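You operate a simulated robot arm through the tools that you are given. There is no shell and no other tool. Be economical: measure what you need, move in short steps, check, and stop when the job is done.

You are at the controls of a simulated two-armed robot. One attempt, no reset.

JOB
Switch off the green and the red strobe and load them into the caddy, holding it steady.
Fine: the green one goes in the white cut-out, the red one in the black; the third strobe stays on.

It is judged by the outcome, as a careful person would: the job done as asked, and still so three seconds after it is handed in. It fails if anything else is knocked over, pushed out of place, dropped, spilled or broken.

ROBOT AND FRAMES
Two 6-joint arms with two-finger parallel grippers on one trunk, on a base that drives. Base frame: it is fixed to the floor where the robot stands at the start and does not move with it; the origin is under the middle of the robot, x ahead of it, y to its left, z up. Readings come in m, rad, newtons and seconds.
The left shoulder is at the start at [0.06, 0.187, 1.197], the right one opposite. Places, roughly: black cut-out of the caddy [0.5, 0.6, 0.8]; blue stock slider [0.4, -0.3, 0.8]; blue strobe [0.75, 1, 0.5]; brake lever [0.6, -0.3, 0.9]; button of the blue strobe [0.8, 1.1, 0.5]; button of the green strobe [0.5, 0.3, 0.9]; button of the red strobe [0.5, 0.2, 0.9]; button of the yellow strobe [0.5, 0.1, 0.9]; chest latch [0.4, 0.5, 0.8]; clamp bar [0.7, 1.3, 0.5]; clamp knob [0.6, 1.2, 0.5]; dryer switch [0.7, 0.2, 0.9]; fan switch of the grey chest [0.3, 0.8, 0.7]; green stock slider [0.4, -0.3, 0.8]; red stock slider [0.4, -0.1, 0.8]; white cut-out of the caddy [0.5, 0.7, 0.8]. Payload 1.57 kg a hand.
The TCP of each hand is the grasp point between the finger pads, 0.03 m short of the fingertips. In the tool frame z runs along the fingers and y along their closing line. Largest opening 0.11 m; finger width 0.024, thickness 0.012; the body of the gripper, 0.048 by 0.112 m, starts 0.078 m behind the TCP.
Orientation is told as [roll, pitch, yaw] about the base's x, y, z axes, in that order, counted from this pose: with the fingers straight down and closing along the base's y, the tool's x points along the base's -x, its y along +y and its z along -z.

CONTROLS
- The arms move only by the tool move_arm. It takes "left_motion", "right_motion" or both (then of equal length, played together; a hand with none holds still); each is a list of rows, each an object of numbers (a shift or turn left out is 0, a gripper value left out holds the last): "x", "y", "z": the shift along the tool's x, y, z in units of 30 mm (1.0 is 30 mm); "wx", "wy", "wz": the turn, a rotation vector about the tool's x, y, z in units of 5 degrees (1.0 is 5 degrees); "grip": the finger opening in m, from 0 to 0.11. In form: [{"x": .., "y": .., "z": .., "wx": .., "wy": .., "wz": .., "grip": ..}, ...]. A call has 1 to 20 rows; each row shifts and turns the commanded pose from where the row before left it, along the tool's axes as they then stand. A call with a number of a shift or a turn outside -1 to 1 is refused whole. A row lasts 0.2 s, in which the tool goes at most 0.05 m and 0.15 rad; a call with a longer step from one row to the next is refused whole, and so is a gripper value outside its range. Where a pose cannot be reached the arm comes as near as it can. A force on the tool above 50 N (or 10 N above the force at the start of the call, whichever is more), or a blocked arm, ends the call early, and 0.2 s more pass. Each finger travels about 0.153 m/s and halts on what it meets, pressing with about 22 N; the grip force reading is that of the motor and also rises with nothing between the fingers. The clock runs only during rows and for 0.2 s after the last one: add rows that do not move to give the fingers time. The reply holds the time, the measured pose of the TCP, the force on the tool along the base axes, the opening and the grip force, in the units named above and with some noise, with the torque about the TCP (base axes, N m) and any sound that the robot's microphone picked up, and new pictures: "views" is both (left out), scene, wrist or none (wrist: the cameras of the hands that moved).
- Cameras (640 x 400 px; columns grow to the right, rows downward): "scene" is now at [0.0119, 0.0195, 1.711]; the picture's right is [0.32, -0.95, 0.00], its down [-0.76, -0.25, -0.61] and it looks along [0.57, 0.19, -0.80] (base axes); focal length 286 px, centre (320, 200). "left" rides on the left gripper at [0.07, -0.016, -0.141] in its tool frame; the picture's right is [0.23, 0.97, 0.00], its down [-0.86, 0.20, -0.48] and it looks along [-0.47, 0.11, 0.88] (tool axes); focal length 222 px, centre (320, 200). "right" rides on the right gripper at [0.07, 0.016, -0.141] in its tool frame; the picture's right is [-0.23, 0.97, 0.00], its down [-0.86, -0.20, -0.48] and it looks along [-0.47, -0.11, 0.88] (tool axes); focal length 222 px, centre (320, 200). There is no depth. A picture from a camera that has moved, and an enlarged one, comes with that camera's place and axes in the base frame and with its lens. The place of the scene camera against the robot may be out by one fixed shift of up to 0.025 m in any direction.
- move_column(by): slides the trunk up (or, below 0, down) by that many m; the arms and the scene camera ride with it, the base frame stays. It gives what a move gives, with no picture.
- roll_base(legs): drives the robot by 1 to 6 legs, each [ahead, left, turn to the left] in m, m and rad, along the robot's own axes; the way and the turn of a leg run together, so that a leg with both is an arc; at most 1.5 m and 3.142 rad a leg. The arms and the cameras ride along, it lands a little off, and it stops where it bumps. It gives what a move gives, and a new picture of the scene camera.
- turn_head(pan, tilt): turns the head with the scene camera to pan (to the left, within 1.501 rad either way) and tilt (down, from -0.506 to 1.204), counted from straight ahead of the robot. It gives what a move gives, and a new picture of the scene camera.
- close_up(camera, box): a new picture of the part [left, top, right, bottom] of that camera's present view, enlarged. It takes no simulated time.
- close_job(): hands the job in; it is judged then, once.

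Work in short steps. Places have to be worked out from the pictures, the camera data and where the tool is seen: move nearer, look again, correct. Check each grasp and each placing, and mend what went wrong. You have 120 turns and 260 pictures in all, those below and enlarged ones among them. Open the grippers and draw the arms clear of the work before you hand the job in, unless the task says otherwise; then end with one line.

The tools are called after "Request:" by a JSON object that holds its "method" and its "body". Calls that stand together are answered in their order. move_arm: Moves the arms, as the interface text tells. Its arguments: {"type":"object","properties":{"left_motion":{"type":"array"},"right_motion":{"type":"array"},"views":{"type":"string","enum":["both","scene","wrist","none"]}},"required":[]} The other tools are called the same way: move_column (by) slides the trunk up or down; roll_base (legs) drives the base; turn_head (pan, tilt) turns the head that bears the scene camera; close_up (camera, box) takes an enlarged picture of a part of a camera's view; close_job () hands the job in.

At the start:

```text
t: 0.0
left_eef_pos: [0.3811, 0.4241, 1.2021]
left_orientation: [0.003, -0.001, -0.001]
left_wrist_force: [-0.2, -0.2, 0.2]
left_moment: [0.0, 0.01, 0.03]
left_grip_width: 0.1101
left_grip_force: 0.0
right_eef_pos: [0.3386, 0.0611, 1.2983]
right_orientation: [0.001, -0.001, 0.0]
right_wrist_force: [0.3, 0.2, -0.4]
right_moment: [-0.04, 0.01, -0.02]
right_grip_width: 0.11
right_grip_force: 0.0
trunk travel left (down, up): [-0.825, 0.165]
robot x, y, heading: [-0.0017, 0.0027, 0.001]
head pan, tilt: [0.321, 0.922]
```

scene: 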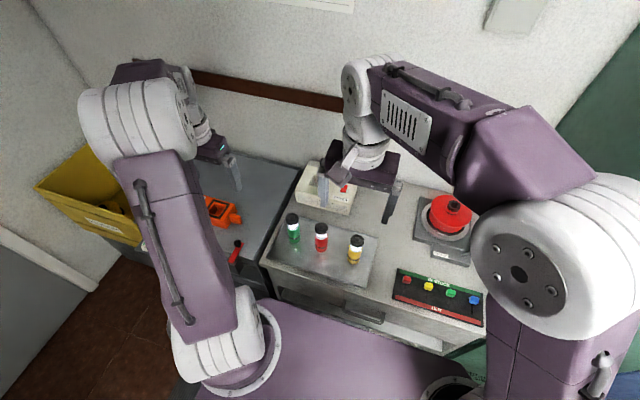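
right: 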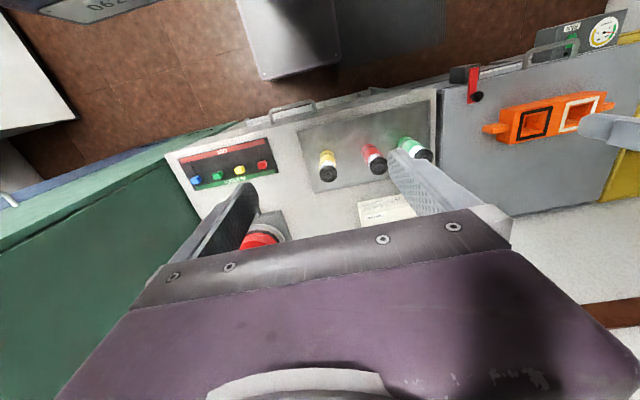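
left: 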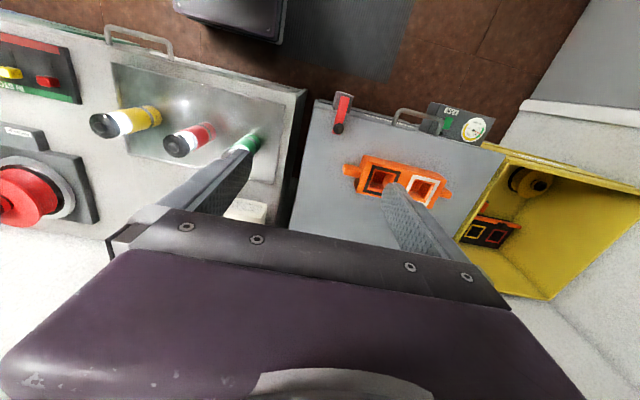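

I start by enlarging the views of the strobes and the caddy.

Request:
{"method": "close_up", "body": {"camera": "left", "box": [300, 80, 500, 240]}}

Request:
{"method": "close_up", "body": {"camera": "left", "box": [80, 60, 300, 200]}}

Request:
{"method": "close_up", "body": {"camera": "right", "box": [280, 60, 640, 260]}}

Request:
{"method": "close_up", "body": {"camera": "scene", "box": [200, 150, 400, 300]}}

```text
2.50 times, centred on (400, 160) of left
camera zoom: at [0.3124, 0.4089, 1.3428], right [-0.23, 0.97, 0.0], down [0.86, 0.2, 0.48], along [0.47, 0.11, -0.88], focal length 555 px, centre (120, 300)
```

zoom: 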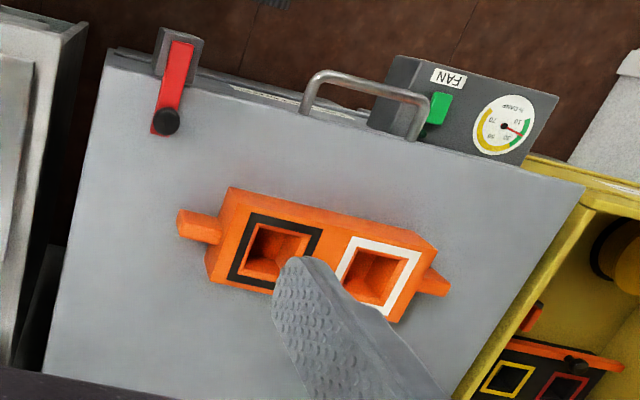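

```text
2.86 times, centred on (190, 130) of left
camera zoom: at [0.3124, 0.4089, 1.3428], right [-0.23, 0.97, 0.0], down [0.86, 0.2, 0.48], along [0.47, 0.11, -0.88], focal length 635 px, centre (691, 400)
```

zoom: 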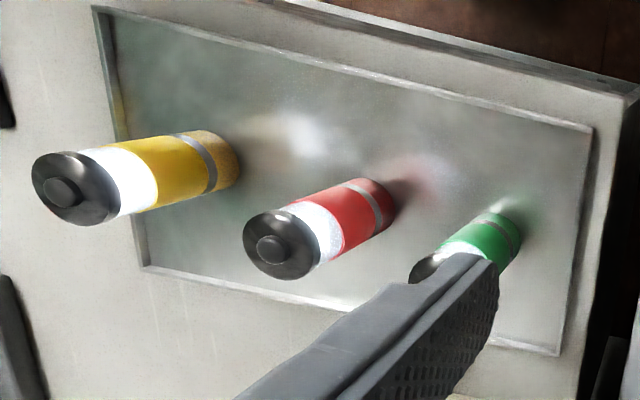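

```text
1.78 times, centred on (460, 160) of right
camera zoom: at [0.2688, 0.078, 1.4391], right [0.23, 0.97, 0.0], down [0.86, -0.2, 0.48], along [0.47, -0.11, -0.88], focal length 395 px, centre (71, 271)
```

zoom: 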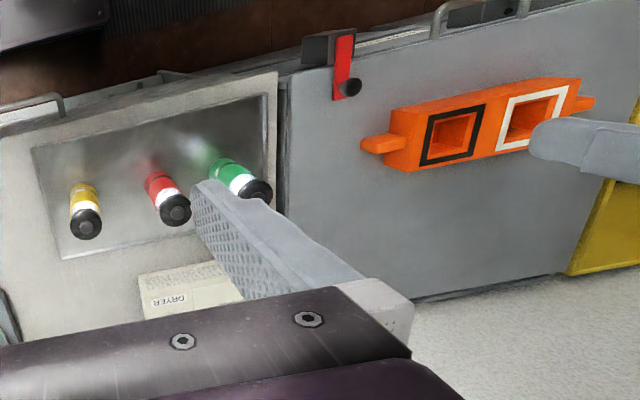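

```text
2.67 times, centred on (300, 225) of scene
camera zoom: at [0.0119, 0.0195, 1.711], right [0.32, -0.95, 0.0], down [-0.76, -0.25, -0.61], along [0.57, 0.19, -0.8], focal length 764 px, centre (373, 133)
```

zoom: 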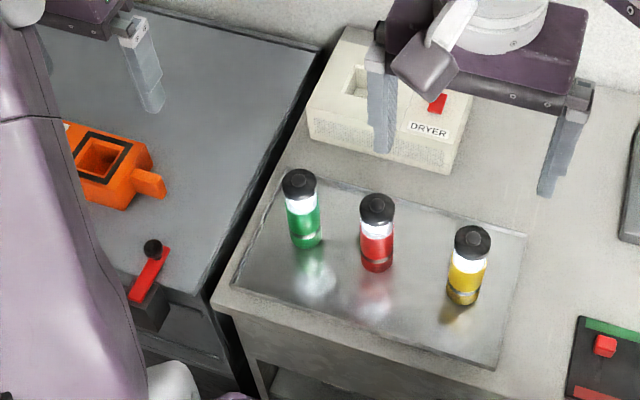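

Estimated: red cap top about [0.479,0.172,0.93], green about [0.477,0.28,0.93]; black cut-out [0.506,0.622,0.80], white [0.506,0.735,0.80]. I look down to see the room between the base and the furniture.

Request:
{"method": "turn_head", "body": {"pan": 0.0, "tilt": 1.2}}

Request:
{"method": "turn_head", "body": {"pan": 1.0, "tilt": 0.95}}

```text
t: 0.8
left_eef_pos: [0.3813, 0.4245, 1.2019]
left_orientation: [0.001, 0.001, -0.001]
left_wrist_force: [-0.1, 0.5, 0.2]
left_moment: [0.01, 0.0, 0.01]
left_grip_width: 0.1098
left_grip_force: 0.0
right_eef_pos: [0.3367, 0.0625, 1.2985]
right_orientation: [0.001, 0.001, -0.001]
right_wrist_force: [-0.4, 0.0, 0.8]
right_moment: [0.0, -0.01, 0.0]
right_grip_width: 0.11
right_grip_force: 0.1
trunk travel left (down, up): [-0.825, 0.165]
robot x, y, heading: [-0.0009, -0.002, -0.001]
head pan, tilt: [0.0, 1.201]
camera scene: at [-0.0028, -0.0039, 1.6928], right [0.0, -1.0, 0.0], down [-0.93, 0.0, -0.36], along [0.36, 0.0, -0.93], focal length 286 px, centre (320, 200)
```

scene: 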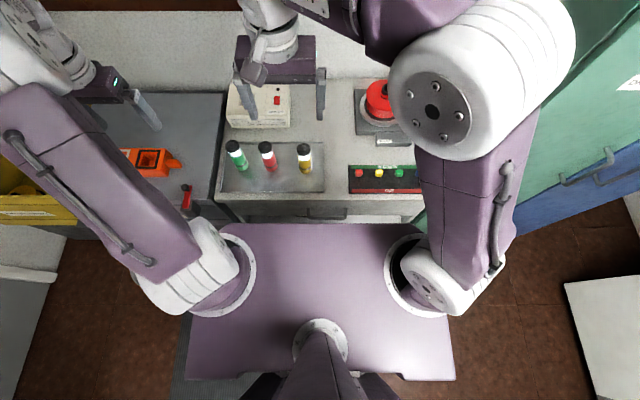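

```text
t: 2.1
left_eef_pos: [0.3812, 0.4253, 1.2013]
left_orientation: [0.002, 0.0, 0.0]
left_wrist_force: [-0.5, -0.7, 0.0]
left_moment: [0.02, 0.02, -0.04]
left_grip_width: 0.1099
left_grip_force: 0.1
right_eef_pos: [0.3388, 0.0621, 1.2984]
right_orientation: [0.001, -0.001, -0.002]
right_wrist_force: [0.5, 0.8, 0.6]
right_moment: [-0.02, 0.0, -0.02]
right_grip_width: 0.1101
right_grip_force: 0.0
trunk travel left (down, up): [-0.825, 0.165]
robot x, y, heading: [0.0004, 0.0026, -0.0]
head pan, tilt: [1.0, 0.949]
camera scene: at [-0.0193, 0.0572, 1.7089], right [0.84, -0.54, 0.0], down [-0.44, -0.68, -0.58], along [0.31, 0.49, -0.81], focal length 286 px, centre (320, 200)
```

scene: 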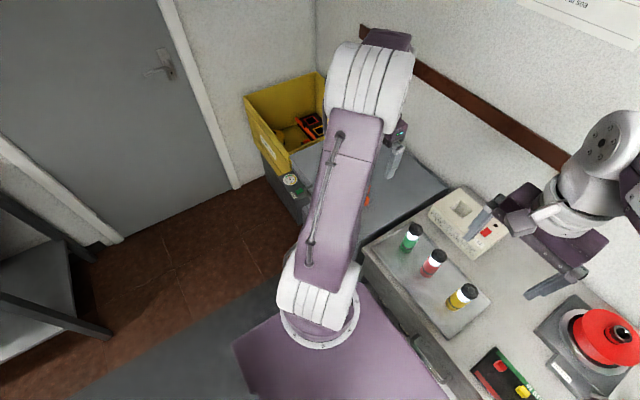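

The trunk plate is above the table, and the left hand suits the strobes best (right hand can later hold the caddy's near lug). I test the left arm's reach over the green strobe.

Request:
{"method": "move_arm", "body": {"left_motion": [{"x": -0.457, "y": -0.667, "z": 0.724}, {"x": -0.457, "y": -0.667, "z": 0.724}, {"x": -0.457, "y": -0.667, "z": 0.724}, {"x": -0.457, "y": -0.667, "z": 0.724}, {"x": -0.457, "y": -0.667, "z": 0.724}, {"x": -0.457, "y": -0.667, "z": 0.724}, {"x": -0.457, "y": -0.667, "z": 0.724, "grip": 0.0}, {}], "views": "both"}}

```text
t: 3.9
left_eef_pos: [0.4747, 0.2838, 1.0511]
left_orientation: [0.002, 0.0, -0.001]
left_wrist_force: [-0.2, 0.2, 0.5]
left_moment: [-0.01, 0.06, 0.04]
left_grip_width: 0.0
left_grip_force: 21.2
right_eef_pos: [0.3375, 0.0628, 1.2984]
right_orientation: [0.001, 0.0, 0.001]
right_wrist_force: [0.6, -1.3, 0.5]
right_moment: [0.01, 0.03, -0.05]
right_grip_width: 0.1098
right_grip_force: 0.0
trunk travel left (down, up): [-0.825, 0.165]
robot x, y, heading: [0.004, -0.0, -0.003]
head pan, tilt: [1.0, 0.949]
camera scene: at [-0.0198, 0.0575, 1.7089], right [0.84, -0.54, 0.0], down [-0.44, -0.68, -0.58], along [0.31, 0.49, -0.81], focal length 286 px, centre (320, 200)
camera left: at [0.4059, 0.2676, 1.1922], right [-0.23, 0.97, 0.0], down [0.85, 0.2, 0.48], along [0.47, 0.11, -0.88], focal length 222 px, centre (320, 200)
```

scene: 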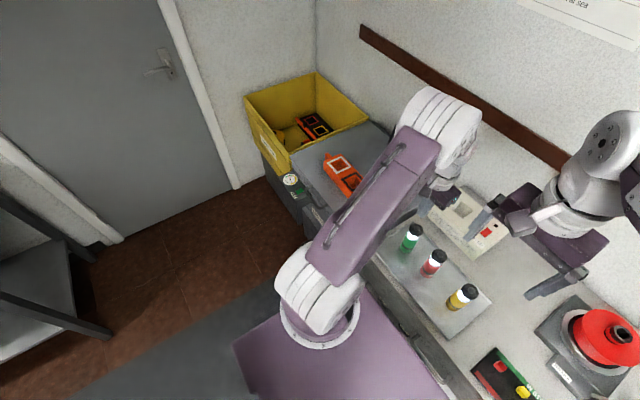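
left: 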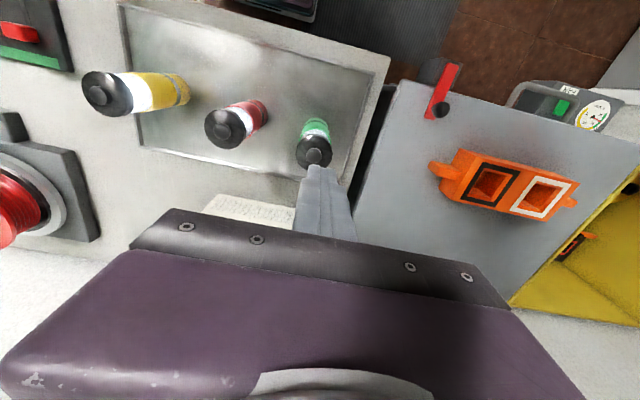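

Reach is fine. I enlarge the view of the green cap for an exact place.

Request:
{"method": "close_up", "body": {"camera": "left", "box": [200, 90, 360, 190]}}

```text
4.00 times, centred on (280, 140) of left
camera zoom: at [0.4059, 0.2676, 1.1922], right [-0.23, 0.97, 0.0], down [0.85, 0.2, 0.48], along [0.47, 0.11, -0.88], focal length 888 px, centre (480, 440)
```

zoom: 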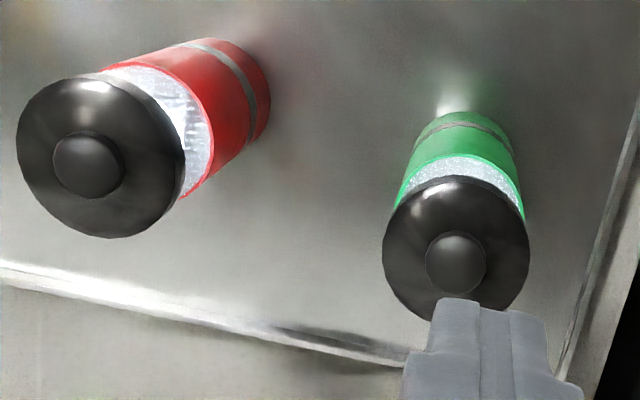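

Green button ≈ [0.487, 0.279, 0.932]. Closed fingers go to just above it.

Request:
{"method": "move_arm", "body": {"left_motion": [{"x": -0.38, "y": -0.14, "z": 0.7}, {"z": 0.7}, {"z": 0.7}, {}], "views": "wrist"}}

Request:
{"method": "close_up", "body": {"camera": "left", "box": [240, 110, 400, 210]}}

```text
t: 4.9
left_eef_pos: [0.4871, 0.2797, 0.986]
left_orientation: [0.001, -0.001, -0.001]
left_wrist_force: [0.4, -0.4, 0.4]
left_moment: [0.01, -0.01, 0.01]
left_grip_width: 0.0
left_grip_force: 21.1
right_eef_pos: [0.3371, 0.0619, 1.2977]
right_orientation: [0.001, 0.0, 0.0]
right_wrist_force: [-0.2, 0.5, 0.2]
right_moment: [-0.03, -0.01, -0.01]
right_grip_width: 0.1101
right_grip_force: 0.0
trunk travel left (down, up): [-0.825, 0.165]
robot x, y, heading: [-0.0012, -0.0023, -0.004]
head pan, tilt: [1.0, 0.949]
camera left: at [0.4187, 0.2634, 1.1272], right [-0.23, 0.97, 0.0], down [0.86, 0.2, 0.48], along [0.47, 0.11, -0.88], focal length 222 px, centre (320, 200)
```

left: 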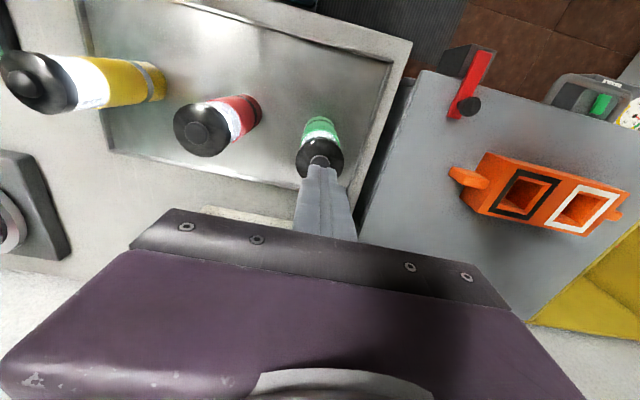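

```text
4.00 times, centred on (320, 160) of left
camera zoom: at [0.4187, 0.2634, 1.1272], right [-0.23, 0.97, 0.0], down [0.86, 0.2, 0.48], along [0.47, 0.11, -0.88], focal length 888 px, centre (320, 360)
```

zoom: 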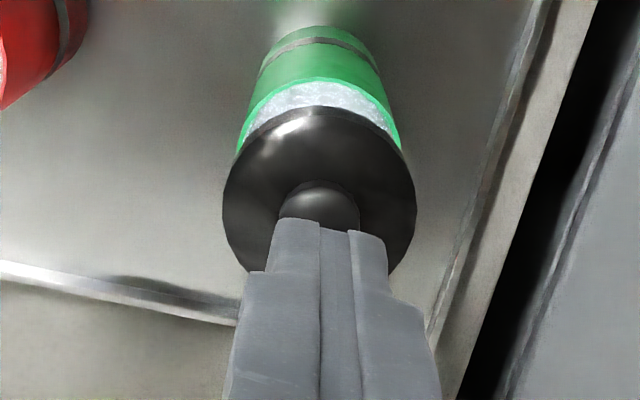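

Tip is about 4 mm ahead of the button centre; I correct and press down in small steps, then lift.

Request:
{"method": "move_arm", "body": {"left_motion": [{"x": 0.12, "z": 0.4}, {"z": 0.2}, {"z": 0.15}, {"z": 0.1}], "views": "wrist"}}

Request:
{"method": "close_up", "body": {"camera": "left", "box": [240, 110, 400, 210]}}

```text
t: 5.8
left_eef_pos: [0.4867, 0.2811, 0.9709]
left_orientation: [0.007, -0.016, -0.002]
left_wrist_force: [-5.1, -1.6, 40.2]
left_moment: [-0.09, 0.19, -0.02]
left_grip_width: 0.0
left_grip_force: 21.2
right_eef_pos: [0.3329, 0.0598, 1.3008]
right_orientation: [0.003, -0.003, 0.001]
right_wrist_force: [1.0, -0.8, 0.1]
right_moment: [-0.02, -0.02, -0.04]
right_grip_width: 0.11
right_grip_force: 0.1
trunk travel left (down, up): [-0.825, 0.165]
robot x, y, heading: [-0.0002, 0.0001, -0.0]
head pan, tilt: [1.0, 0.949]
heard: click
stopped in row 4 (left hand): the force on the tool passed its limit (the readings are from after the stop); the commanded pose is now the measured one
camera left: at [0.4146, 0.2636, 1.1107], right [-0.23, 0.97, 0.0], down [0.85, 0.2, 0.5], along [0.48, 0.11, -0.87], focal length 222 px, centre (320, 200)
```

left: 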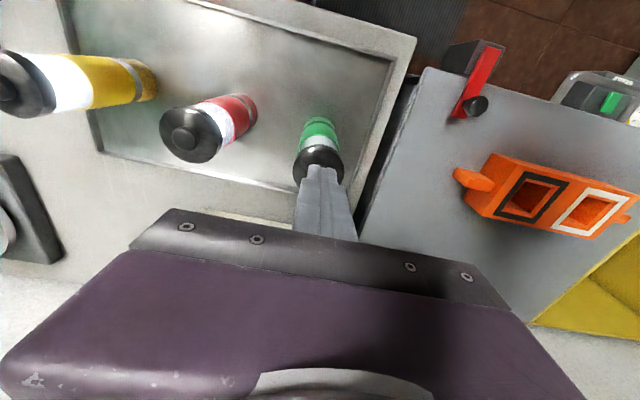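

```text
4.00 times, centred on (320, 160) of left
camera zoom: at [0.4146, 0.2636, 1.1107], right [-0.23, 0.97, 0.0], down [0.85, 0.2, 0.5], along [0.48, 0.11, -0.87], focal length 888 px, centre (320, 360)
```

zoom: 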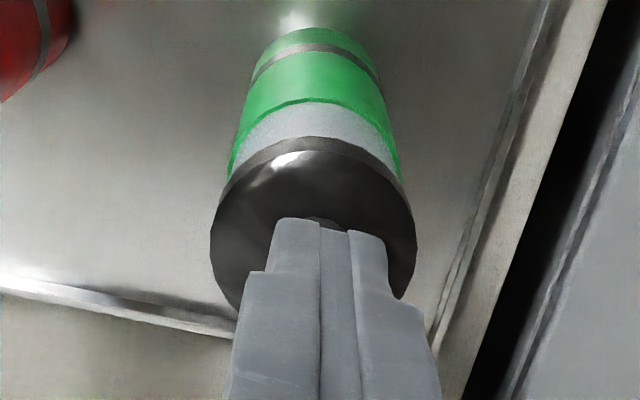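

A click, and the white band looks unlit. I lift and check.

Request:
{"method": "move_arm", "body": {"left_motion": [{"z": -0.5}, {"z": -0.8}, {"z": -0.8}, {}], "views": "wrist"}}

Request:
{"method": "close_up", "body": {"camera": "left", "box": [150, 80, 390, 230]}}

```text
t: 6.8
left_eef_pos: [0.4886, 0.2819, 1.0276]
left_orientation: [0.002, -0.009, 0.002]
left_wrist_force: [-0.1, -0.7, -0.3]
left_moment: [0.02, 0.03, 0.0]
left_grip_width: 0.0
left_grip_force: 22.0
right_eef_pos: [0.3393, 0.0621, 1.2972]
right_orientation: [0.001, 0.003, 0.0]
right_wrist_force: [0.3, -0.5, 0.1]
right_moment: [-0.02, 0.03, -0.01]
right_grip_width: 0.1102
right_grip_force: 0.1
trunk travel left (down, up): [-0.825, 0.165]
robot x, y, heading: [-0.0028, -0.0024, 0.001]
head pan, tilt: [1.0, 0.949]
camera left: at [0.4179, 0.2658, 1.1678], right [-0.23, 0.97, 0.0], down [0.85, 0.2, 0.49], along [0.47, 0.11, -0.87], focal length 222 px, centre (320, 200)
```

left: 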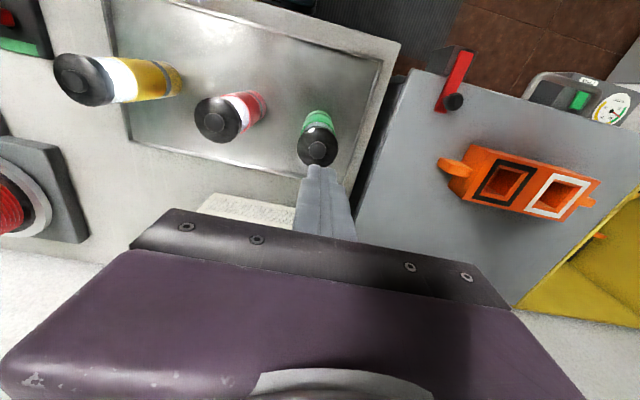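

```text
2.67 times, centred on (270, 155) of left
camera zoom: at [0.4179, 0.2658, 1.1678], right [-0.23, 0.97, 0.0], down [0.85, 0.2, 0.49], along [0.47, 0.11, -0.87], focal length 592 px, centre (453, 320)
```

zoom: 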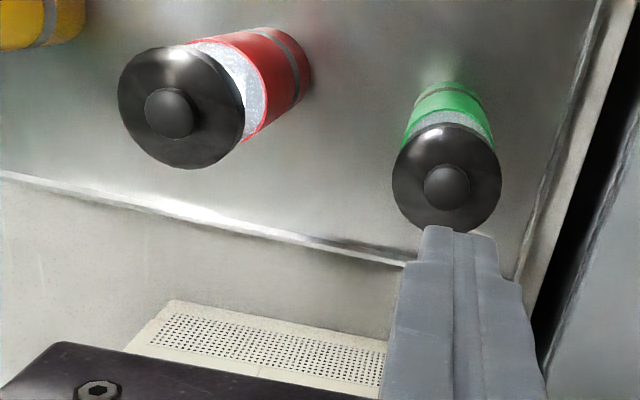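

Green is off (band dull). I move the right hand aside and bring the left tip over the red button at about [0.481, 0.172].

Request:
{"method": "move_arm", "body": {"right_motion": [{"y": -0.9}, {"y": -0.9}, {"y": -0.9}, {"y": -0.9}, {"y": -0.9}, {}], "left_motion": [{}, {"y": -0.73}, {"y": -0.73}, {"x": 0.25, "y": -0.73}, {"y": -0.73}, {"y": -0.73, "z": 0.8}], "views": "wrist"}}

Request:
{"method": "close_up", "body": {"camera": "left", "box": [240, 110, 400, 210]}}

```text
t: 8.2
left_eef_pos: [0.4803, 0.1721, 1.0038]
left_orientation: [0.003, -0.009, 0.002]
left_wrist_force: [0.2, -0.4, 0.6]
left_moment: [0.02, -0.01, -0.04]
left_grip_width: 0.0
left_grip_force: 21.5
right_eef_pos: [0.3396, -0.0723, 1.2972]
right_orientation: [0.0, -0.002, 0.001]
right_wrist_force: [0.7, 0.1, 0.3]
right_moment: [-0.01, 0.01, -0.02]
right_grip_width: 0.1101
right_grip_force: 0.1
trunk travel left (down, up): [-0.825, 0.165]
robot x, y, heading: [0.0013, 0.0003, -0.007]
head pan, tilt: [1.0, 0.949]
camera right: at [0.2708, -0.0575, 1.4392], right [0.23, 0.97, 0.0], down [0.86, -0.2, 0.48], along [0.47, -0.11, -0.88], focal length 222 px, centre (320, 200)
camera left: at [0.4108, 0.1555, 1.1438], right [-0.23, 0.97, 0.0], down [0.85, 0.2, 0.49], along [0.47, 0.11, -0.87], focal length 222 px, centre (320, 200)
```

right: 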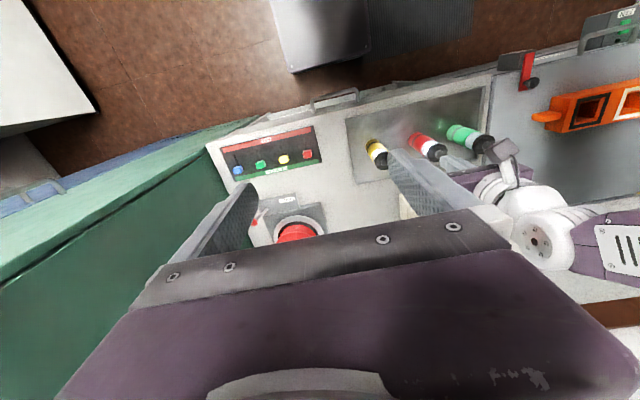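
left: 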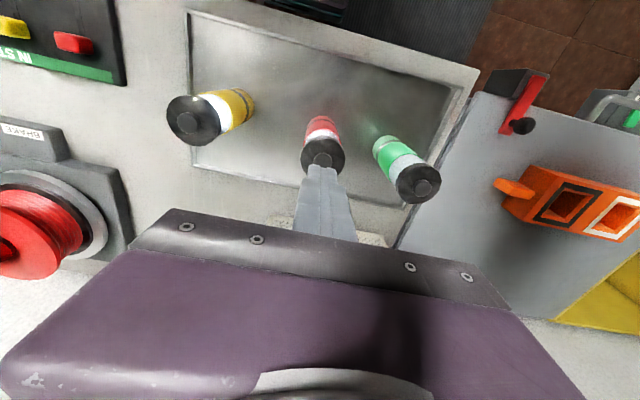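

```text
4.00 times, centred on (320, 160) of left
camera zoom: at [0.4108, 0.1555, 1.1438], right [-0.23, 0.97, 0.0], down [0.85, 0.2, 0.49], along [0.47, 0.11, -0.87], focal length 888 px, centre (320, 360)
```

zoom: 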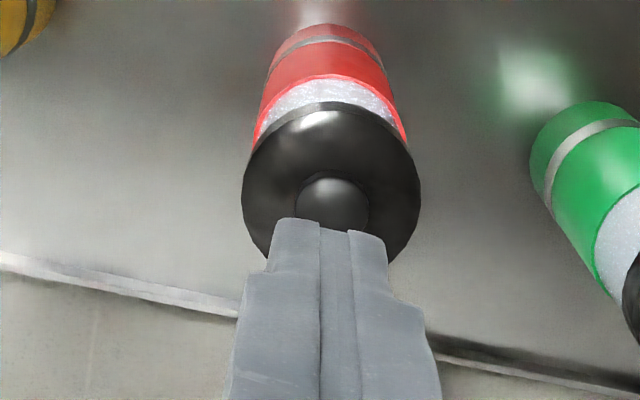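

Red button judged at [0.478, 0.174]; pressing it the same way.

Request:
{"method": "move_arm", "body": {"left_motion": [{"x": 0.08, "y": 0.05, "z": 0.6}, {"z": 0.3}, {"z": 0.15}, {"z": 0.12}, {"z": 0.1}], "views": "wrist"}}

Request:
{"method": "close_up", "body": {"camera": "left", "box": [240, 90, 480, 240]}}

```text
t: 9.4
left_eef_pos: [0.4777, 0.1728, 0.9714]
left_orientation: [0.004, -0.022, 0.0]
left_wrist_force: [1.1, 1.2, 38.5]
left_moment: [0.07, -0.08, -0.01]
left_grip_width: 0.0
left_grip_force: 21.3
right_eef_pos: [0.3326, -0.0738, 1.3008]
right_orientation: [0.001, -0.003, 0.001]
right_wrist_force: [0.9, -0.2, -0.4]
right_moment: [0.01, -0.01, -0.03]
right_grip_width: 0.1099
right_grip_force: 0.0
trunk travel left (down, up): [-0.825, 0.165]
robot x, y, heading: [0.0021, 0.0, 0.001]
head pan, tilt: [1.0, 0.949]
heard: click
camera left: at [0.4052, 0.1562, 1.1103], right [-0.23, 0.97, 0.0], down [0.84, 0.2, 0.5], along [0.48, 0.11, -0.87], focal length 222 px, centre (320, 200)
```

left: 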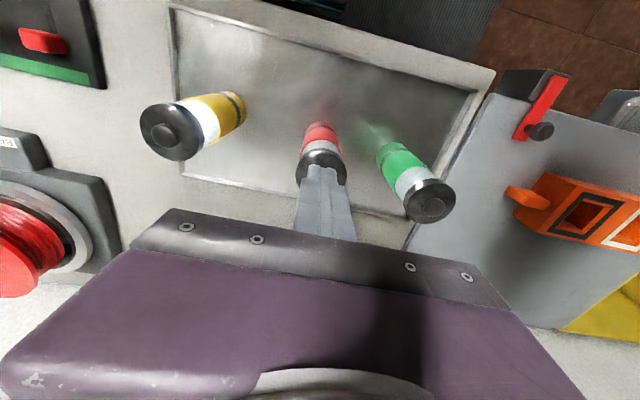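

```text
2.67 times, centred on (360, 165) of left
camera zoom: at [0.4052, 0.1562, 1.1103], right [-0.23, 0.97, 0.0], down [0.84, 0.2, 0.5], along [0.48, 0.11, -0.87], focal length 592 px, centre (213, 293)
```

zoom: 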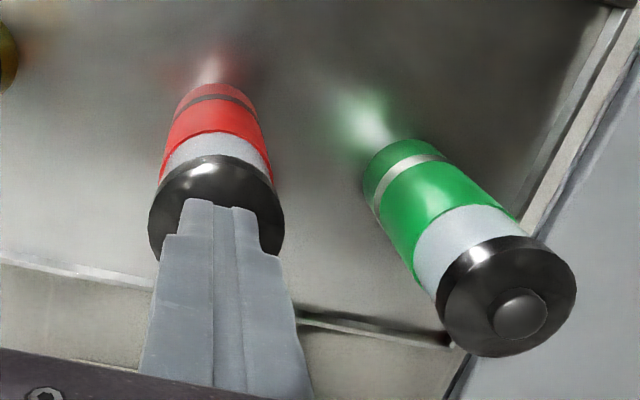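

Click heard. I lift and compare all three bands.

Request:
{"method": "move_arm", "body": {"left_motion": [{"z": -0.5}, {"z": -0.9}, {"z": -0.9}, {"y": 0.6, "z": -0.9}, {"y": 0.6, "z": -0.9}, {"y": 0.6, "grip": 0.11}, {}], "views": "wrist"}}

Request:
{"method": "close_up", "body": {"camera": "left", "box": [100, 60, 400, 220]}}

Request:
{"method": "close_up", "body": {"camera": "right", "box": [340, 90, 520, 200]}}

Request:
{"method": "turn_head", "body": {"pan": 0.4, "tilt": 1.0}}

Request:
{"method": "close_up", "body": {"camera": "scene", "box": [240, 150, 400, 270]}}

```text
t: 11.0
left_eef_pos: [0.4765, 0.2264, 1.0886]
left_orientation: [0.002, -0.009, 0.0]
left_wrist_force: [0.7, 0.3, -0.5]
left_moment: [0.01, 0.02, -0.01]
left_grip_width: 0.1102
left_grip_force: 0.0
right_eef_pos: [0.3393, -0.0728, 1.2983]
right_orientation: [0.0, 0.0, -0.001]
right_wrist_force: [-0.8, 0.0, 0.0]
right_moment: [0.0, -0.02, 0.0]
right_grip_width: 0.1101
right_grip_force: 0.1
trunk travel left (down, up): [-0.825, 0.165]
robot x, y, heading: [0.0012, 0.0012, 0.001]
head pan, tilt: [1.0, 0.949]
camera left: at [0.4065, 0.21, 1.2294], right [-0.23, 0.97, 0.0], down [0.85, 0.2, 0.49], along [0.47, 0.11, -0.87], focal length 222 px, centre (320, 200)
```

left: 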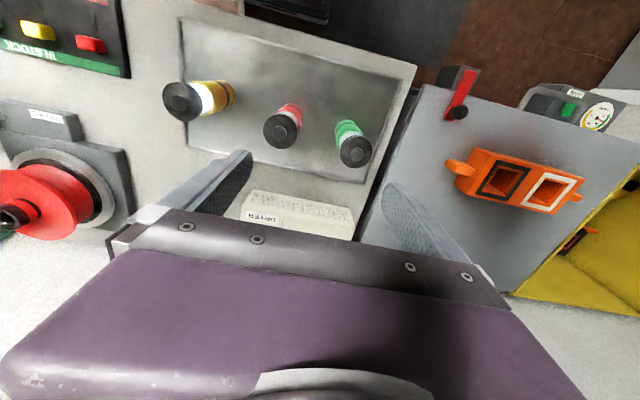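

```text
2.13 times, centred on (250, 140) of left
camera zoom: at [0.4065, 0.21, 1.2294], right [-0.23, 0.97, 0.0], down [0.85, 0.2, 0.49], along [0.47, 0.11, -0.87], focal length 474 px, centre (469, 328)
```

zoom: 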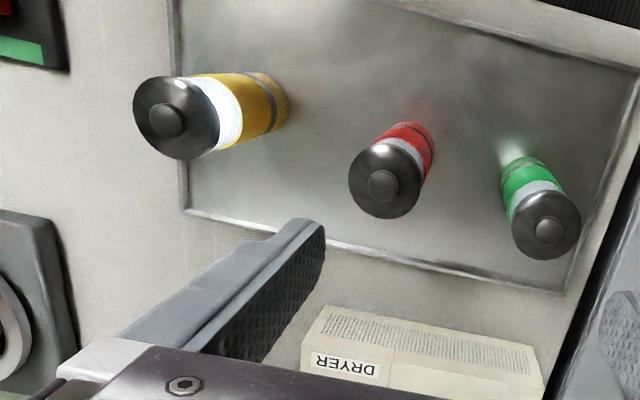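

```text
3.56 times, centred on (430, 145) of right
camera zoom: at [0.2703, -0.057, 1.4393], right [0.23, 0.97, 0.0], down [0.86, -0.2, 0.48], along [0.47, -0.11, -0.88], focal length 790 px, centre (-71, 396)
```

zoom: 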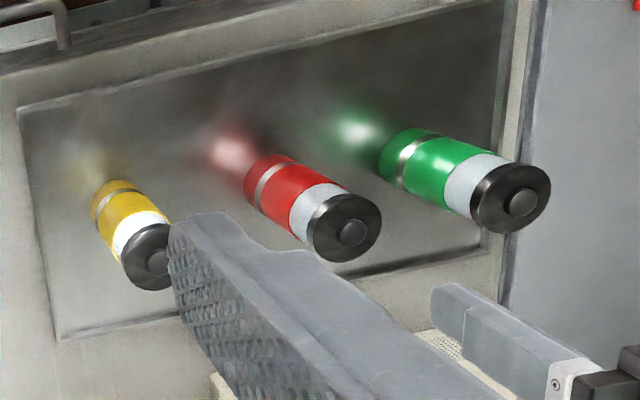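

```text
t: 12.0
left_eef_pos: [0.4766, 0.2252, 1.0902]
left_orientation: [0.003, -0.011, 0.001]
left_wrist_force: [1.4, -0.3, -0.9]
left_moment: [0.0, -0.01, -0.02]
left_grip_width: 0.11
left_grip_force: 0.1
right_eef_pos: [0.3377, -0.0734, 1.2976]
right_orientation: [0.0, -0.001, -0.001]
right_wrist_force: [-0.3, 0.4, 0.0]
right_moment: [0.0, 0.0, 0.0]
right_grip_width: 0.1101
right_grip_force: 0.0
trunk travel left (down, up): [-0.825, 0.165]
robot x, y, heading: [-0.0016, -0.0026, 0.003]
head pan, tilt: [0.4, 1.0]
camera scene: at [0.0054, 0.0232, 1.7053], right [0.39, -0.92, 0.0], down [-0.77, -0.33, -0.54], along [0.5, 0.21, -0.84], focal length 286 px, centre (320, 200)
```

scene: 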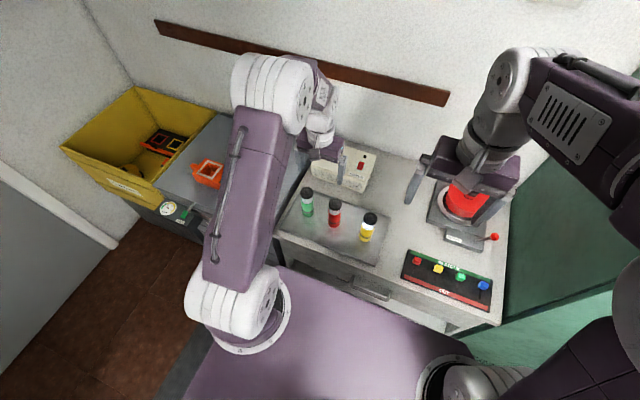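

```text
3.33 times, centred on (320, 210) of scene
camera zoom: at [0.0054, 0.0232, 1.7053], right [0.39, -0.92, 0.0], down [-0.77, -0.33, -0.54], along [0.5, 0.21, -0.84], focal length 954 px, centre (320, 167)
```

zoom: 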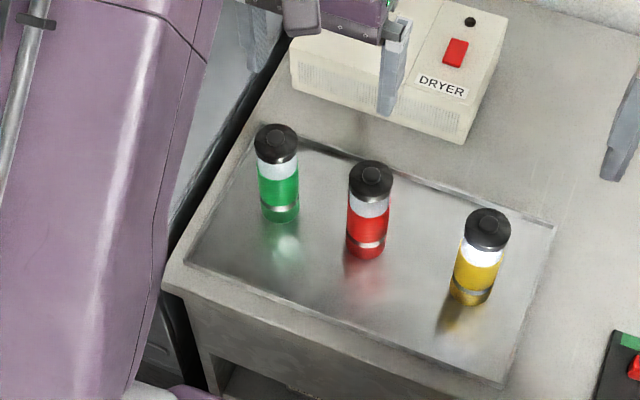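

Green and red are off and yellow stays lit. Now I centre the open left hand over the green strobe ([0.484, 0.280]) and come down to above the cap.

Request:
{"method": "move_arm", "body": {"left_motion": [{"x": -0.12, "y": 0.9}, {"x": -0.12, "y": 0.9}, {"z": 0.9}, {"z": 0.9}, {"z": 0.9}, {}], "views": "wrist"}}

Request:
{"method": "close_up", "body": {"camera": "scene", "box": [240, 130, 400, 250]}}

```text
t: 13.4
left_eef_pos: [0.4846, 0.281, 1.0059]
left_orientation: [0.003, -0.013, -0.001]
left_wrist_force: [-0.6, 0.1, -0.2]
left_moment: [0.03, -0.01, -0.01]
left_grip_width: 0.1101
left_grip_force: 0.0
right_eef_pos: [0.3378, -0.0742, 1.299]
right_orientation: [0.0, 0.001, -0.001]
right_wrist_force: [-0.3, 0.9, -0.4]
right_moment: [0.02, 0.0, 0.0]
right_grip_width: 0.1101
right_grip_force: 0.0
trunk travel left (down, up): [-0.825, 0.165]
robot x, y, heading: [-0.0002, -0.0006, 0.003]
head pan, tilt: [0.4, 1.0]
camera left: at [0.4137, 0.2648, 1.1468], right [-0.23, 0.97, 0.0], down [0.85, 0.2, 0.49], along [0.47, 0.11, -0.87], focal length 222 px, centre (320, 200)
```

left: 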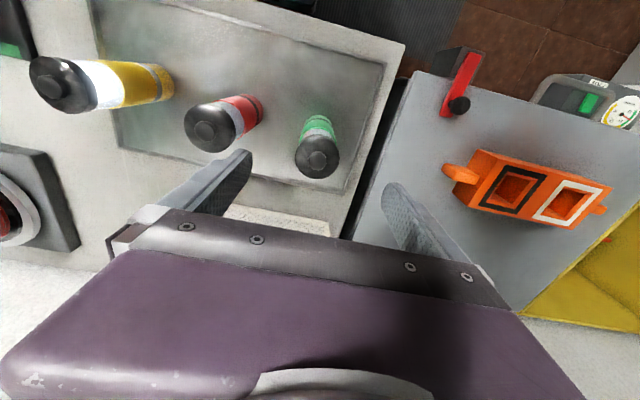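

```text
3.33 times, centred on (320, 190) of scene
camera zoom: at [0.0053, 0.0226, 1.7053], right [0.39, -0.92, 0.0], down [-0.78, -0.33, -0.54], along [0.5, 0.21, -0.84], focal length 954 px, centre (320, 233)
```

zoom: 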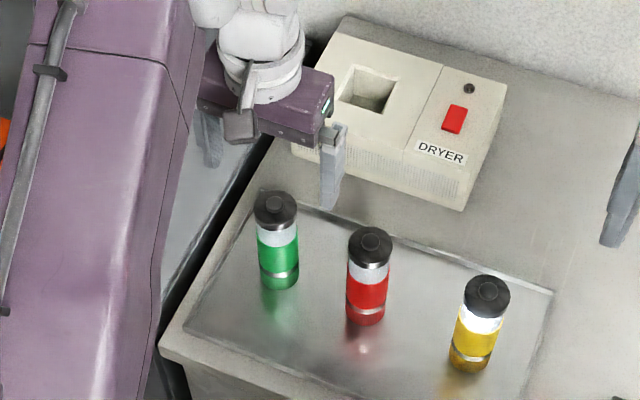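

Well centred, clear of the red one. I narrow to 0.085 and descend to TCP z 0.895.

Request:
{"method": "move_arm", "body": {"left_motion": [{"grip": 0.085}, {"z": 0.8}, {"z": 0.8}, {"z": 0.8}, {"z": 0.8}, {"z": 0.45}, {}], "views": "wrist"}}

Request:
{"method": "close_up", "body": {"camera": "scene", "box": [240, 130, 400, 250]}}

```text
t: 15.0
left_eef_pos: [0.4852, 0.2826, 0.8999]
left_orientation: [0.005, -0.011, -0.001]
left_wrist_force: [0.5, 0.4, 0.1]
left_moment: [0.01, -0.01, 0.0]
left_grip_width: 0.0849
left_grip_force: 0.2
right_eef_pos: [0.3387, -0.0739, 1.2999]
right_orientation: [0.0, -0.001, -0.001]
right_wrist_force: [0.0, 0.3, -1.0]
right_moment: [0.0, -0.05, 0.01]
right_grip_width: 0.1101
right_grip_force: 0.0
trunk travel left (down, up): [-0.825, 0.165]
robot x, y, heading: [0.001, -0.0019, -0.004]
head pan, tilt: [0.4, 1.0]
camera left: at [0.415, 0.2664, 1.0399], right [-0.23, 0.97, 0.0], down [0.85, 0.2, 0.49], along [0.47, 0.11, -0.87], focal length 222 px, centre (320, 200)
```

left: 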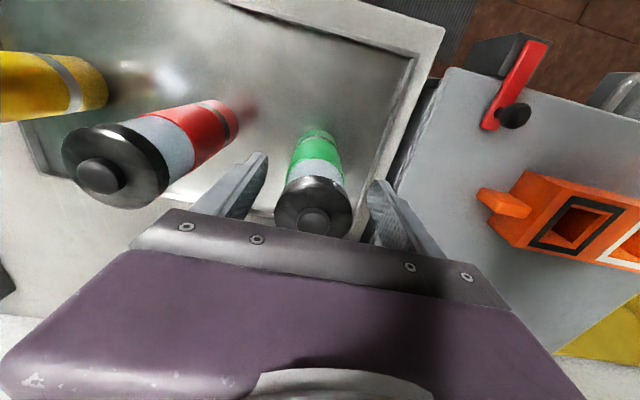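

```text
3.33 times, centred on (320, 190) of scene
camera zoom: at [0.0053, 0.023, 1.7053], right [0.39, -0.92, 0.0], down [-0.78, -0.33, -0.54], along [0.5, 0.21, -0.84], focal length 954 px, centre (320, 233)
```

zoom: 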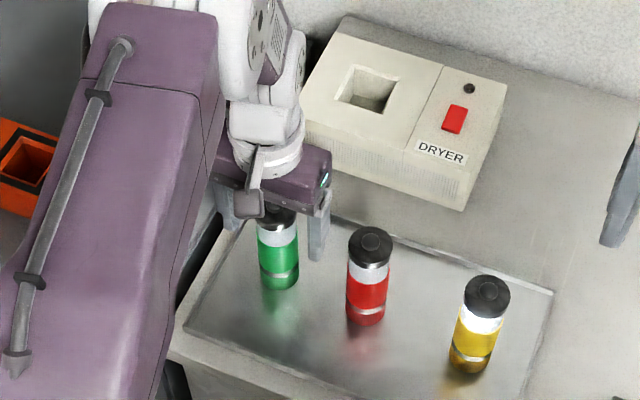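

The strobe sits about 5 mm nearer than the TCP; I correct and close.

Request:
{"method": "move_arm", "body": {"left_motion": [{"x": 0.15, "y": -0.05}, {"grip": 0.06}, {"grip": 0.03}, {"grip": 0.02}, {"grip": 0.02}], "views": "wrist"}}

Request:
{"method": "close_up", "body": {"camera": "scene", "box": [240, 130, 400, 250]}}

```text
t: 16.2
left_eef_pos: [0.4819, 0.2811, 0.9006]
left_orientation: [0.004, -0.011, 0.0]
left_wrist_force: [0.1, 0.5, 2.4]
left_moment: [0.04, -0.08, 0.01]
left_grip_width: 0.0434
left_grip_force: 21.9
right_eef_pos: [0.3384, -0.0729, 1.2992]
right_orientation: [-0.001, 0.0, 0.001]
right_wrist_force: [0.5, 0.4, 0.4]
right_moment: [0.04, -0.01, -0.02]
right_grip_width: 0.1098
right_grip_force: 0.0
trunk travel left (down, up): [-0.825, 0.165]
robot x, y, heading: [0.0025, -0.0007, -0.001]
head pan, tilt: [0.4, 1.0]
camera left: at [0.4107, 0.2648, 1.0402], right [-0.23, 0.97, 0.0], down [0.85, 0.2, 0.49], along [0.48, 0.11, -0.87], focal length 222 px, centre (320, 200)
```

left: 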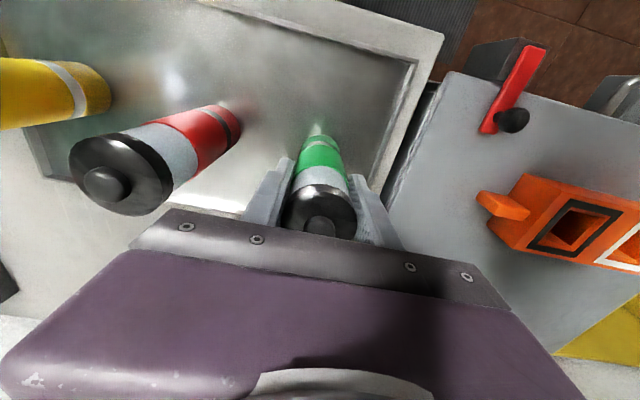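

```text
3.33 times, centred on (320, 190) of scene
camera zoom: at [0.0053, 0.023, 1.7053], right [0.39, -0.92, 0.0], down [-0.78, -0.33, -0.54], along [0.5, 0.21, -0.84], focal length 954 px, centre (320, 233)
```

zoom: 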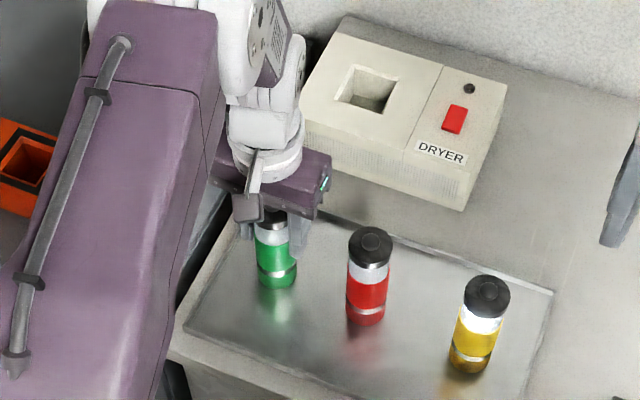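

Grip holds at 0.0434 m. I lift it well clear.

Request:
{"method": "move_arm", "body": {"left_motion": [{"z": -0.5}, {"z": -0.9}, {"z": -1}, {"z": -1}, {"z": -1}, {"z": -1}, {"z": -1}, {"z": -1}, {"z": -1}], "views": "both"}}

```text
t: 18.2
left_eef_pos: [0.4775, 0.2775, 1.1526]
left_orientation: [0.003, -0.012, 0.0]
left_wrist_force: [0.4, -0.3, -2.1]
left_moment: [-0.02, -0.03, 0.0]
left_grip_width: 0.0437
left_grip_force: 22.7
right_eef_pos: [0.337, -0.0716, 1.2966]
right_orientation: [0.001, -0.001, -0.001]
right_wrist_force: [0.7, -0.5, -1.0]
right_moment: [0.01, -0.01, -0.03]
right_grip_width: 0.11
right_grip_force: 0.0
trunk travel left (down, up): [-0.825, 0.165]
robot x, y, heading: [0.0022, -0.0, 0.001]
head pan, tilt: [0.4, 1.0]
camera scene: at [0.0051, 0.023, 1.7053], right [0.39, -0.92, 0.0], down [-0.78, -0.33, -0.54], along [0.5, 0.21, -0.84], focal length 286 px, centre (320, 200)
camera left: at [0.4077, 0.2615, 1.2922], right [-0.23, 0.97, 0.0], down [0.85, 0.2, 0.49], along [0.47, 0.11, -0.87], focal length 222 px, centre (320, 200)
```

scene: 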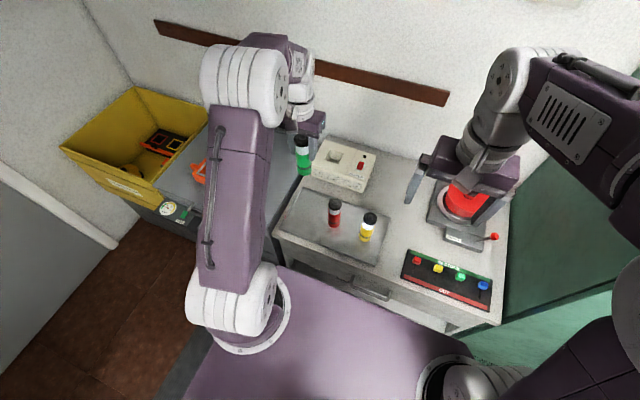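
left: 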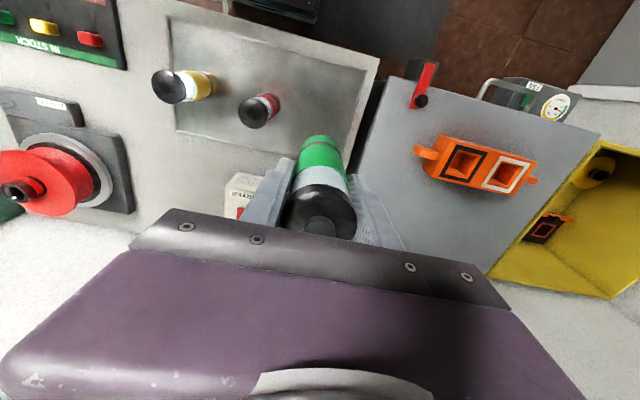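

Strobe held well. I drive left 0.3 m first and check.

Request:
{"method": "roll_base", "body": {"legs": [[0, 0.3, 0]]}}

```text
t: 20.3
left_eef_pos: [0.4777, 0.5816, 1.1531]
left_orientation: [0.005, -0.01, 0.003]
left_wrist_force: [0.0, 0.6, -2.7]
left_moment: [0.01, -0.01, 0.0]
left_grip_width: 0.0434
left_grip_force: 21.9
right_eef_pos: [0.3383, 0.229, 1.2976]
right_orientation: [0.002, 0.001, 0.004]
right_wrist_force: [0.5, -0.3, 1.1]
right_moment: [-0.01, 0.01, 0.0]
right_grip_width: 0.1098
right_grip_force: 0.1
trunk travel left (down, up): [-0.825, 0.165]
robot x, y, heading: [0.0005, 0.3003, 0.002]
head pan, tilt: [0.4, 1.0]
camera scene: at [0.0052, 0.3236, 1.7053], right [0.39, -0.92, 0.0], down [-0.77, -0.33, -0.54], along [0.5, 0.21, -0.84], focal length 286 px, centre (320, 200)
```

scene: 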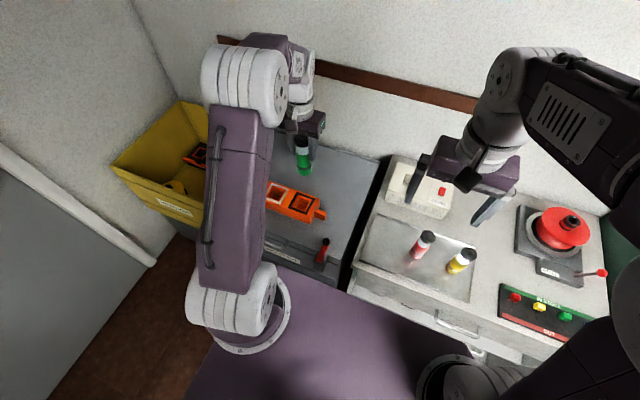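

Clear so far; another 0.26 m left.

Request:
{"method": "roll_base", "body": {"legs": [[0, 0.26, 0]]}}

Request:
{"method": "close_up", "body": {"camera": "right", "box": [0, 0, 640, 400]}}

Request:
{"method": "close_up", "body": {"camera": "left", "box": [0, 0, 640, 400]}}

```text
t: 22.2
left_eef_pos: [0.4747, 0.8398, 1.1509]
left_orientation: [0.006, -0.01, 0.007]
left_wrist_force: [0.4, -0.1, -2.3]
left_moment: [0.0, 0.02, -0.01]
left_grip_width: 0.0434
left_grip_force: 21.9
right_eef_pos: [0.3374, 0.4891, 1.2989]
right_orientation: [0.001, -0.001, 0.007]
right_wrist_force: [0.1, 0.0, -0.6]
right_moment: [-0.01, -0.02, 0.0]
right_grip_width: 0.1102
right_grip_force: 0.1
trunk travel left (down, up): [-0.825, 0.165]
robot x, y, heading: [-0.0028, 0.5602, 0.007]
head pan, tilt: [0.4, 1.0]
camera scene: at [0.0036, 0.5822, 1.7054], right [0.4, -0.92, 0.0], down [-0.77, -0.33, -0.54], along [0.5, 0.21, -0.84], focal length 286 px, centre (320, 200)
```

scene: 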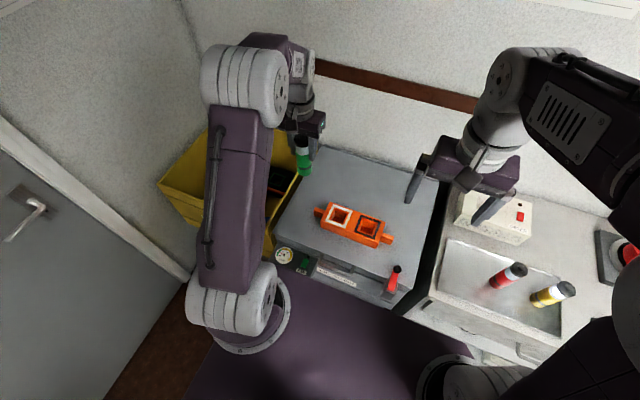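

```text
1.00 times, centred on (320, 200) of right (not enlarged: the box is as wide or as high as the picture)
camera zoom: at [0.2682, 0.5043, 1.4393], right [0.22, 0.98, 0.0], down [0.86, -0.19, 0.48], along [0.47, -0.1, -0.88], focal length 222 px, centre (320, 200)
```

zoom: 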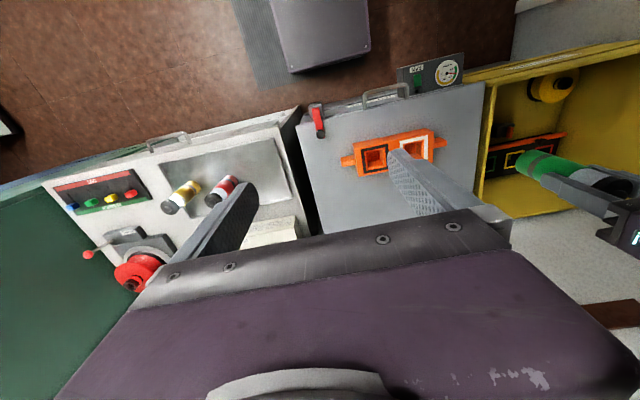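

```text
1.00 times, centred on (320, 200) of left (not enlarged: the box is as wide or as high as the picture)
camera zoom: at [0.4046, 0.824, 1.2921], right [-0.23, 0.97, 0.0], down [0.85, 0.2, 0.49], along [0.47, 0.12, -0.87], focal length 222 px, centre (320, 200)
```

zoom: 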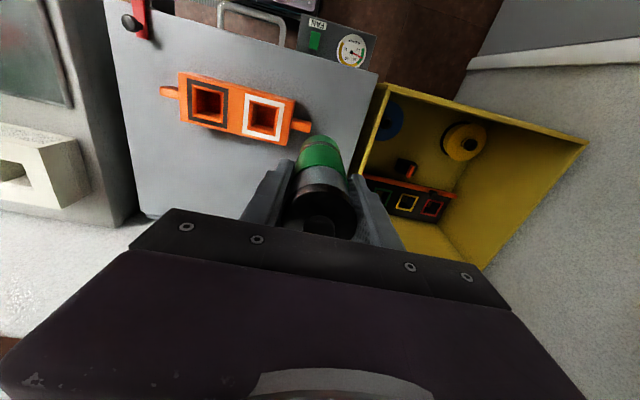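

Now I enlarge the caddy in the left and right wrist cameras to fix its place.

Request:
{"method": "close_up", "body": {"camera": "left", "box": [150, 60, 330, 160]}}

Request:
{"method": "close_up", "body": {"camera": "right", "box": [320, 110, 480, 200]}}

Request:
{"method": "close_up", "body": {"camera": "scene", "box": [290, 180, 410, 260]}}

```text
3.56 times, centred on (240, 110) of left
camera zoom: at [0.4046, 0.824, 1.2921], right [-0.23, 0.97, 0.0], down [0.85, 0.2, 0.49], along [0.47, 0.12, -0.87], focal length 790 px, centre (604, 520)
```

zoom: 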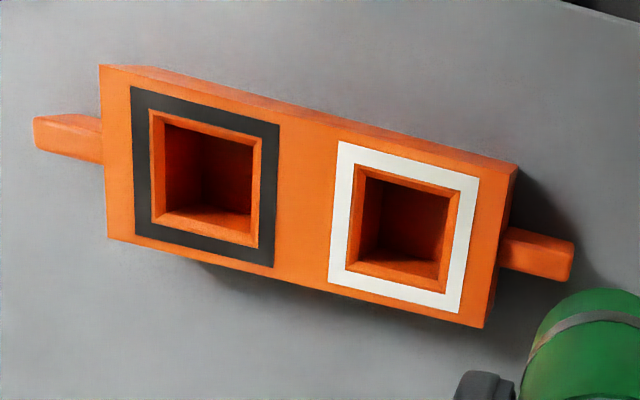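

```text
4.00 times, centred on (400, 155) of right
camera zoom: at [0.2682, 0.5043, 1.4393], right [0.22, 0.98, 0.0], down [0.86, -0.19, 0.48], along [0.47, -0.1, -0.88], focal length 888 px, centre (0, 380)
```

zoom: 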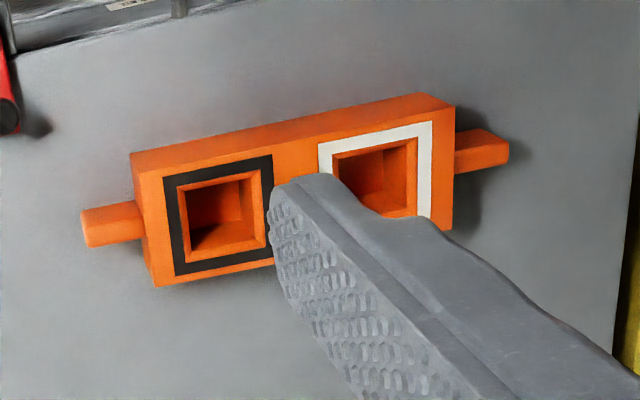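

```text
5.00 times, centred on (350, 220) of scene
camera zoom: at [0.0036, 0.5822, 1.7054], right [0.4, -0.92, 0.0], down [-0.77, -0.33, -0.54], along [0.5, 0.21, -0.84], focal length 1432 px, centre (170, 100)
```

zoom: 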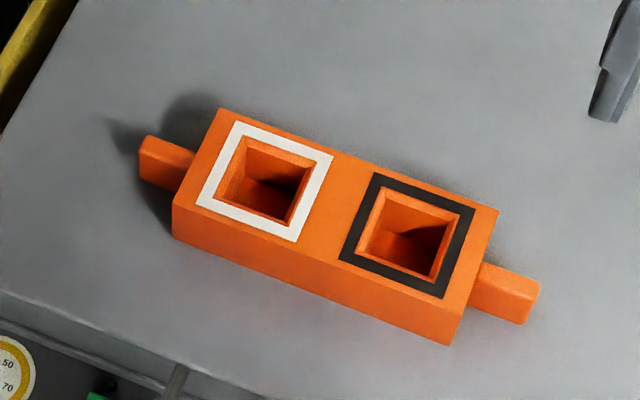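

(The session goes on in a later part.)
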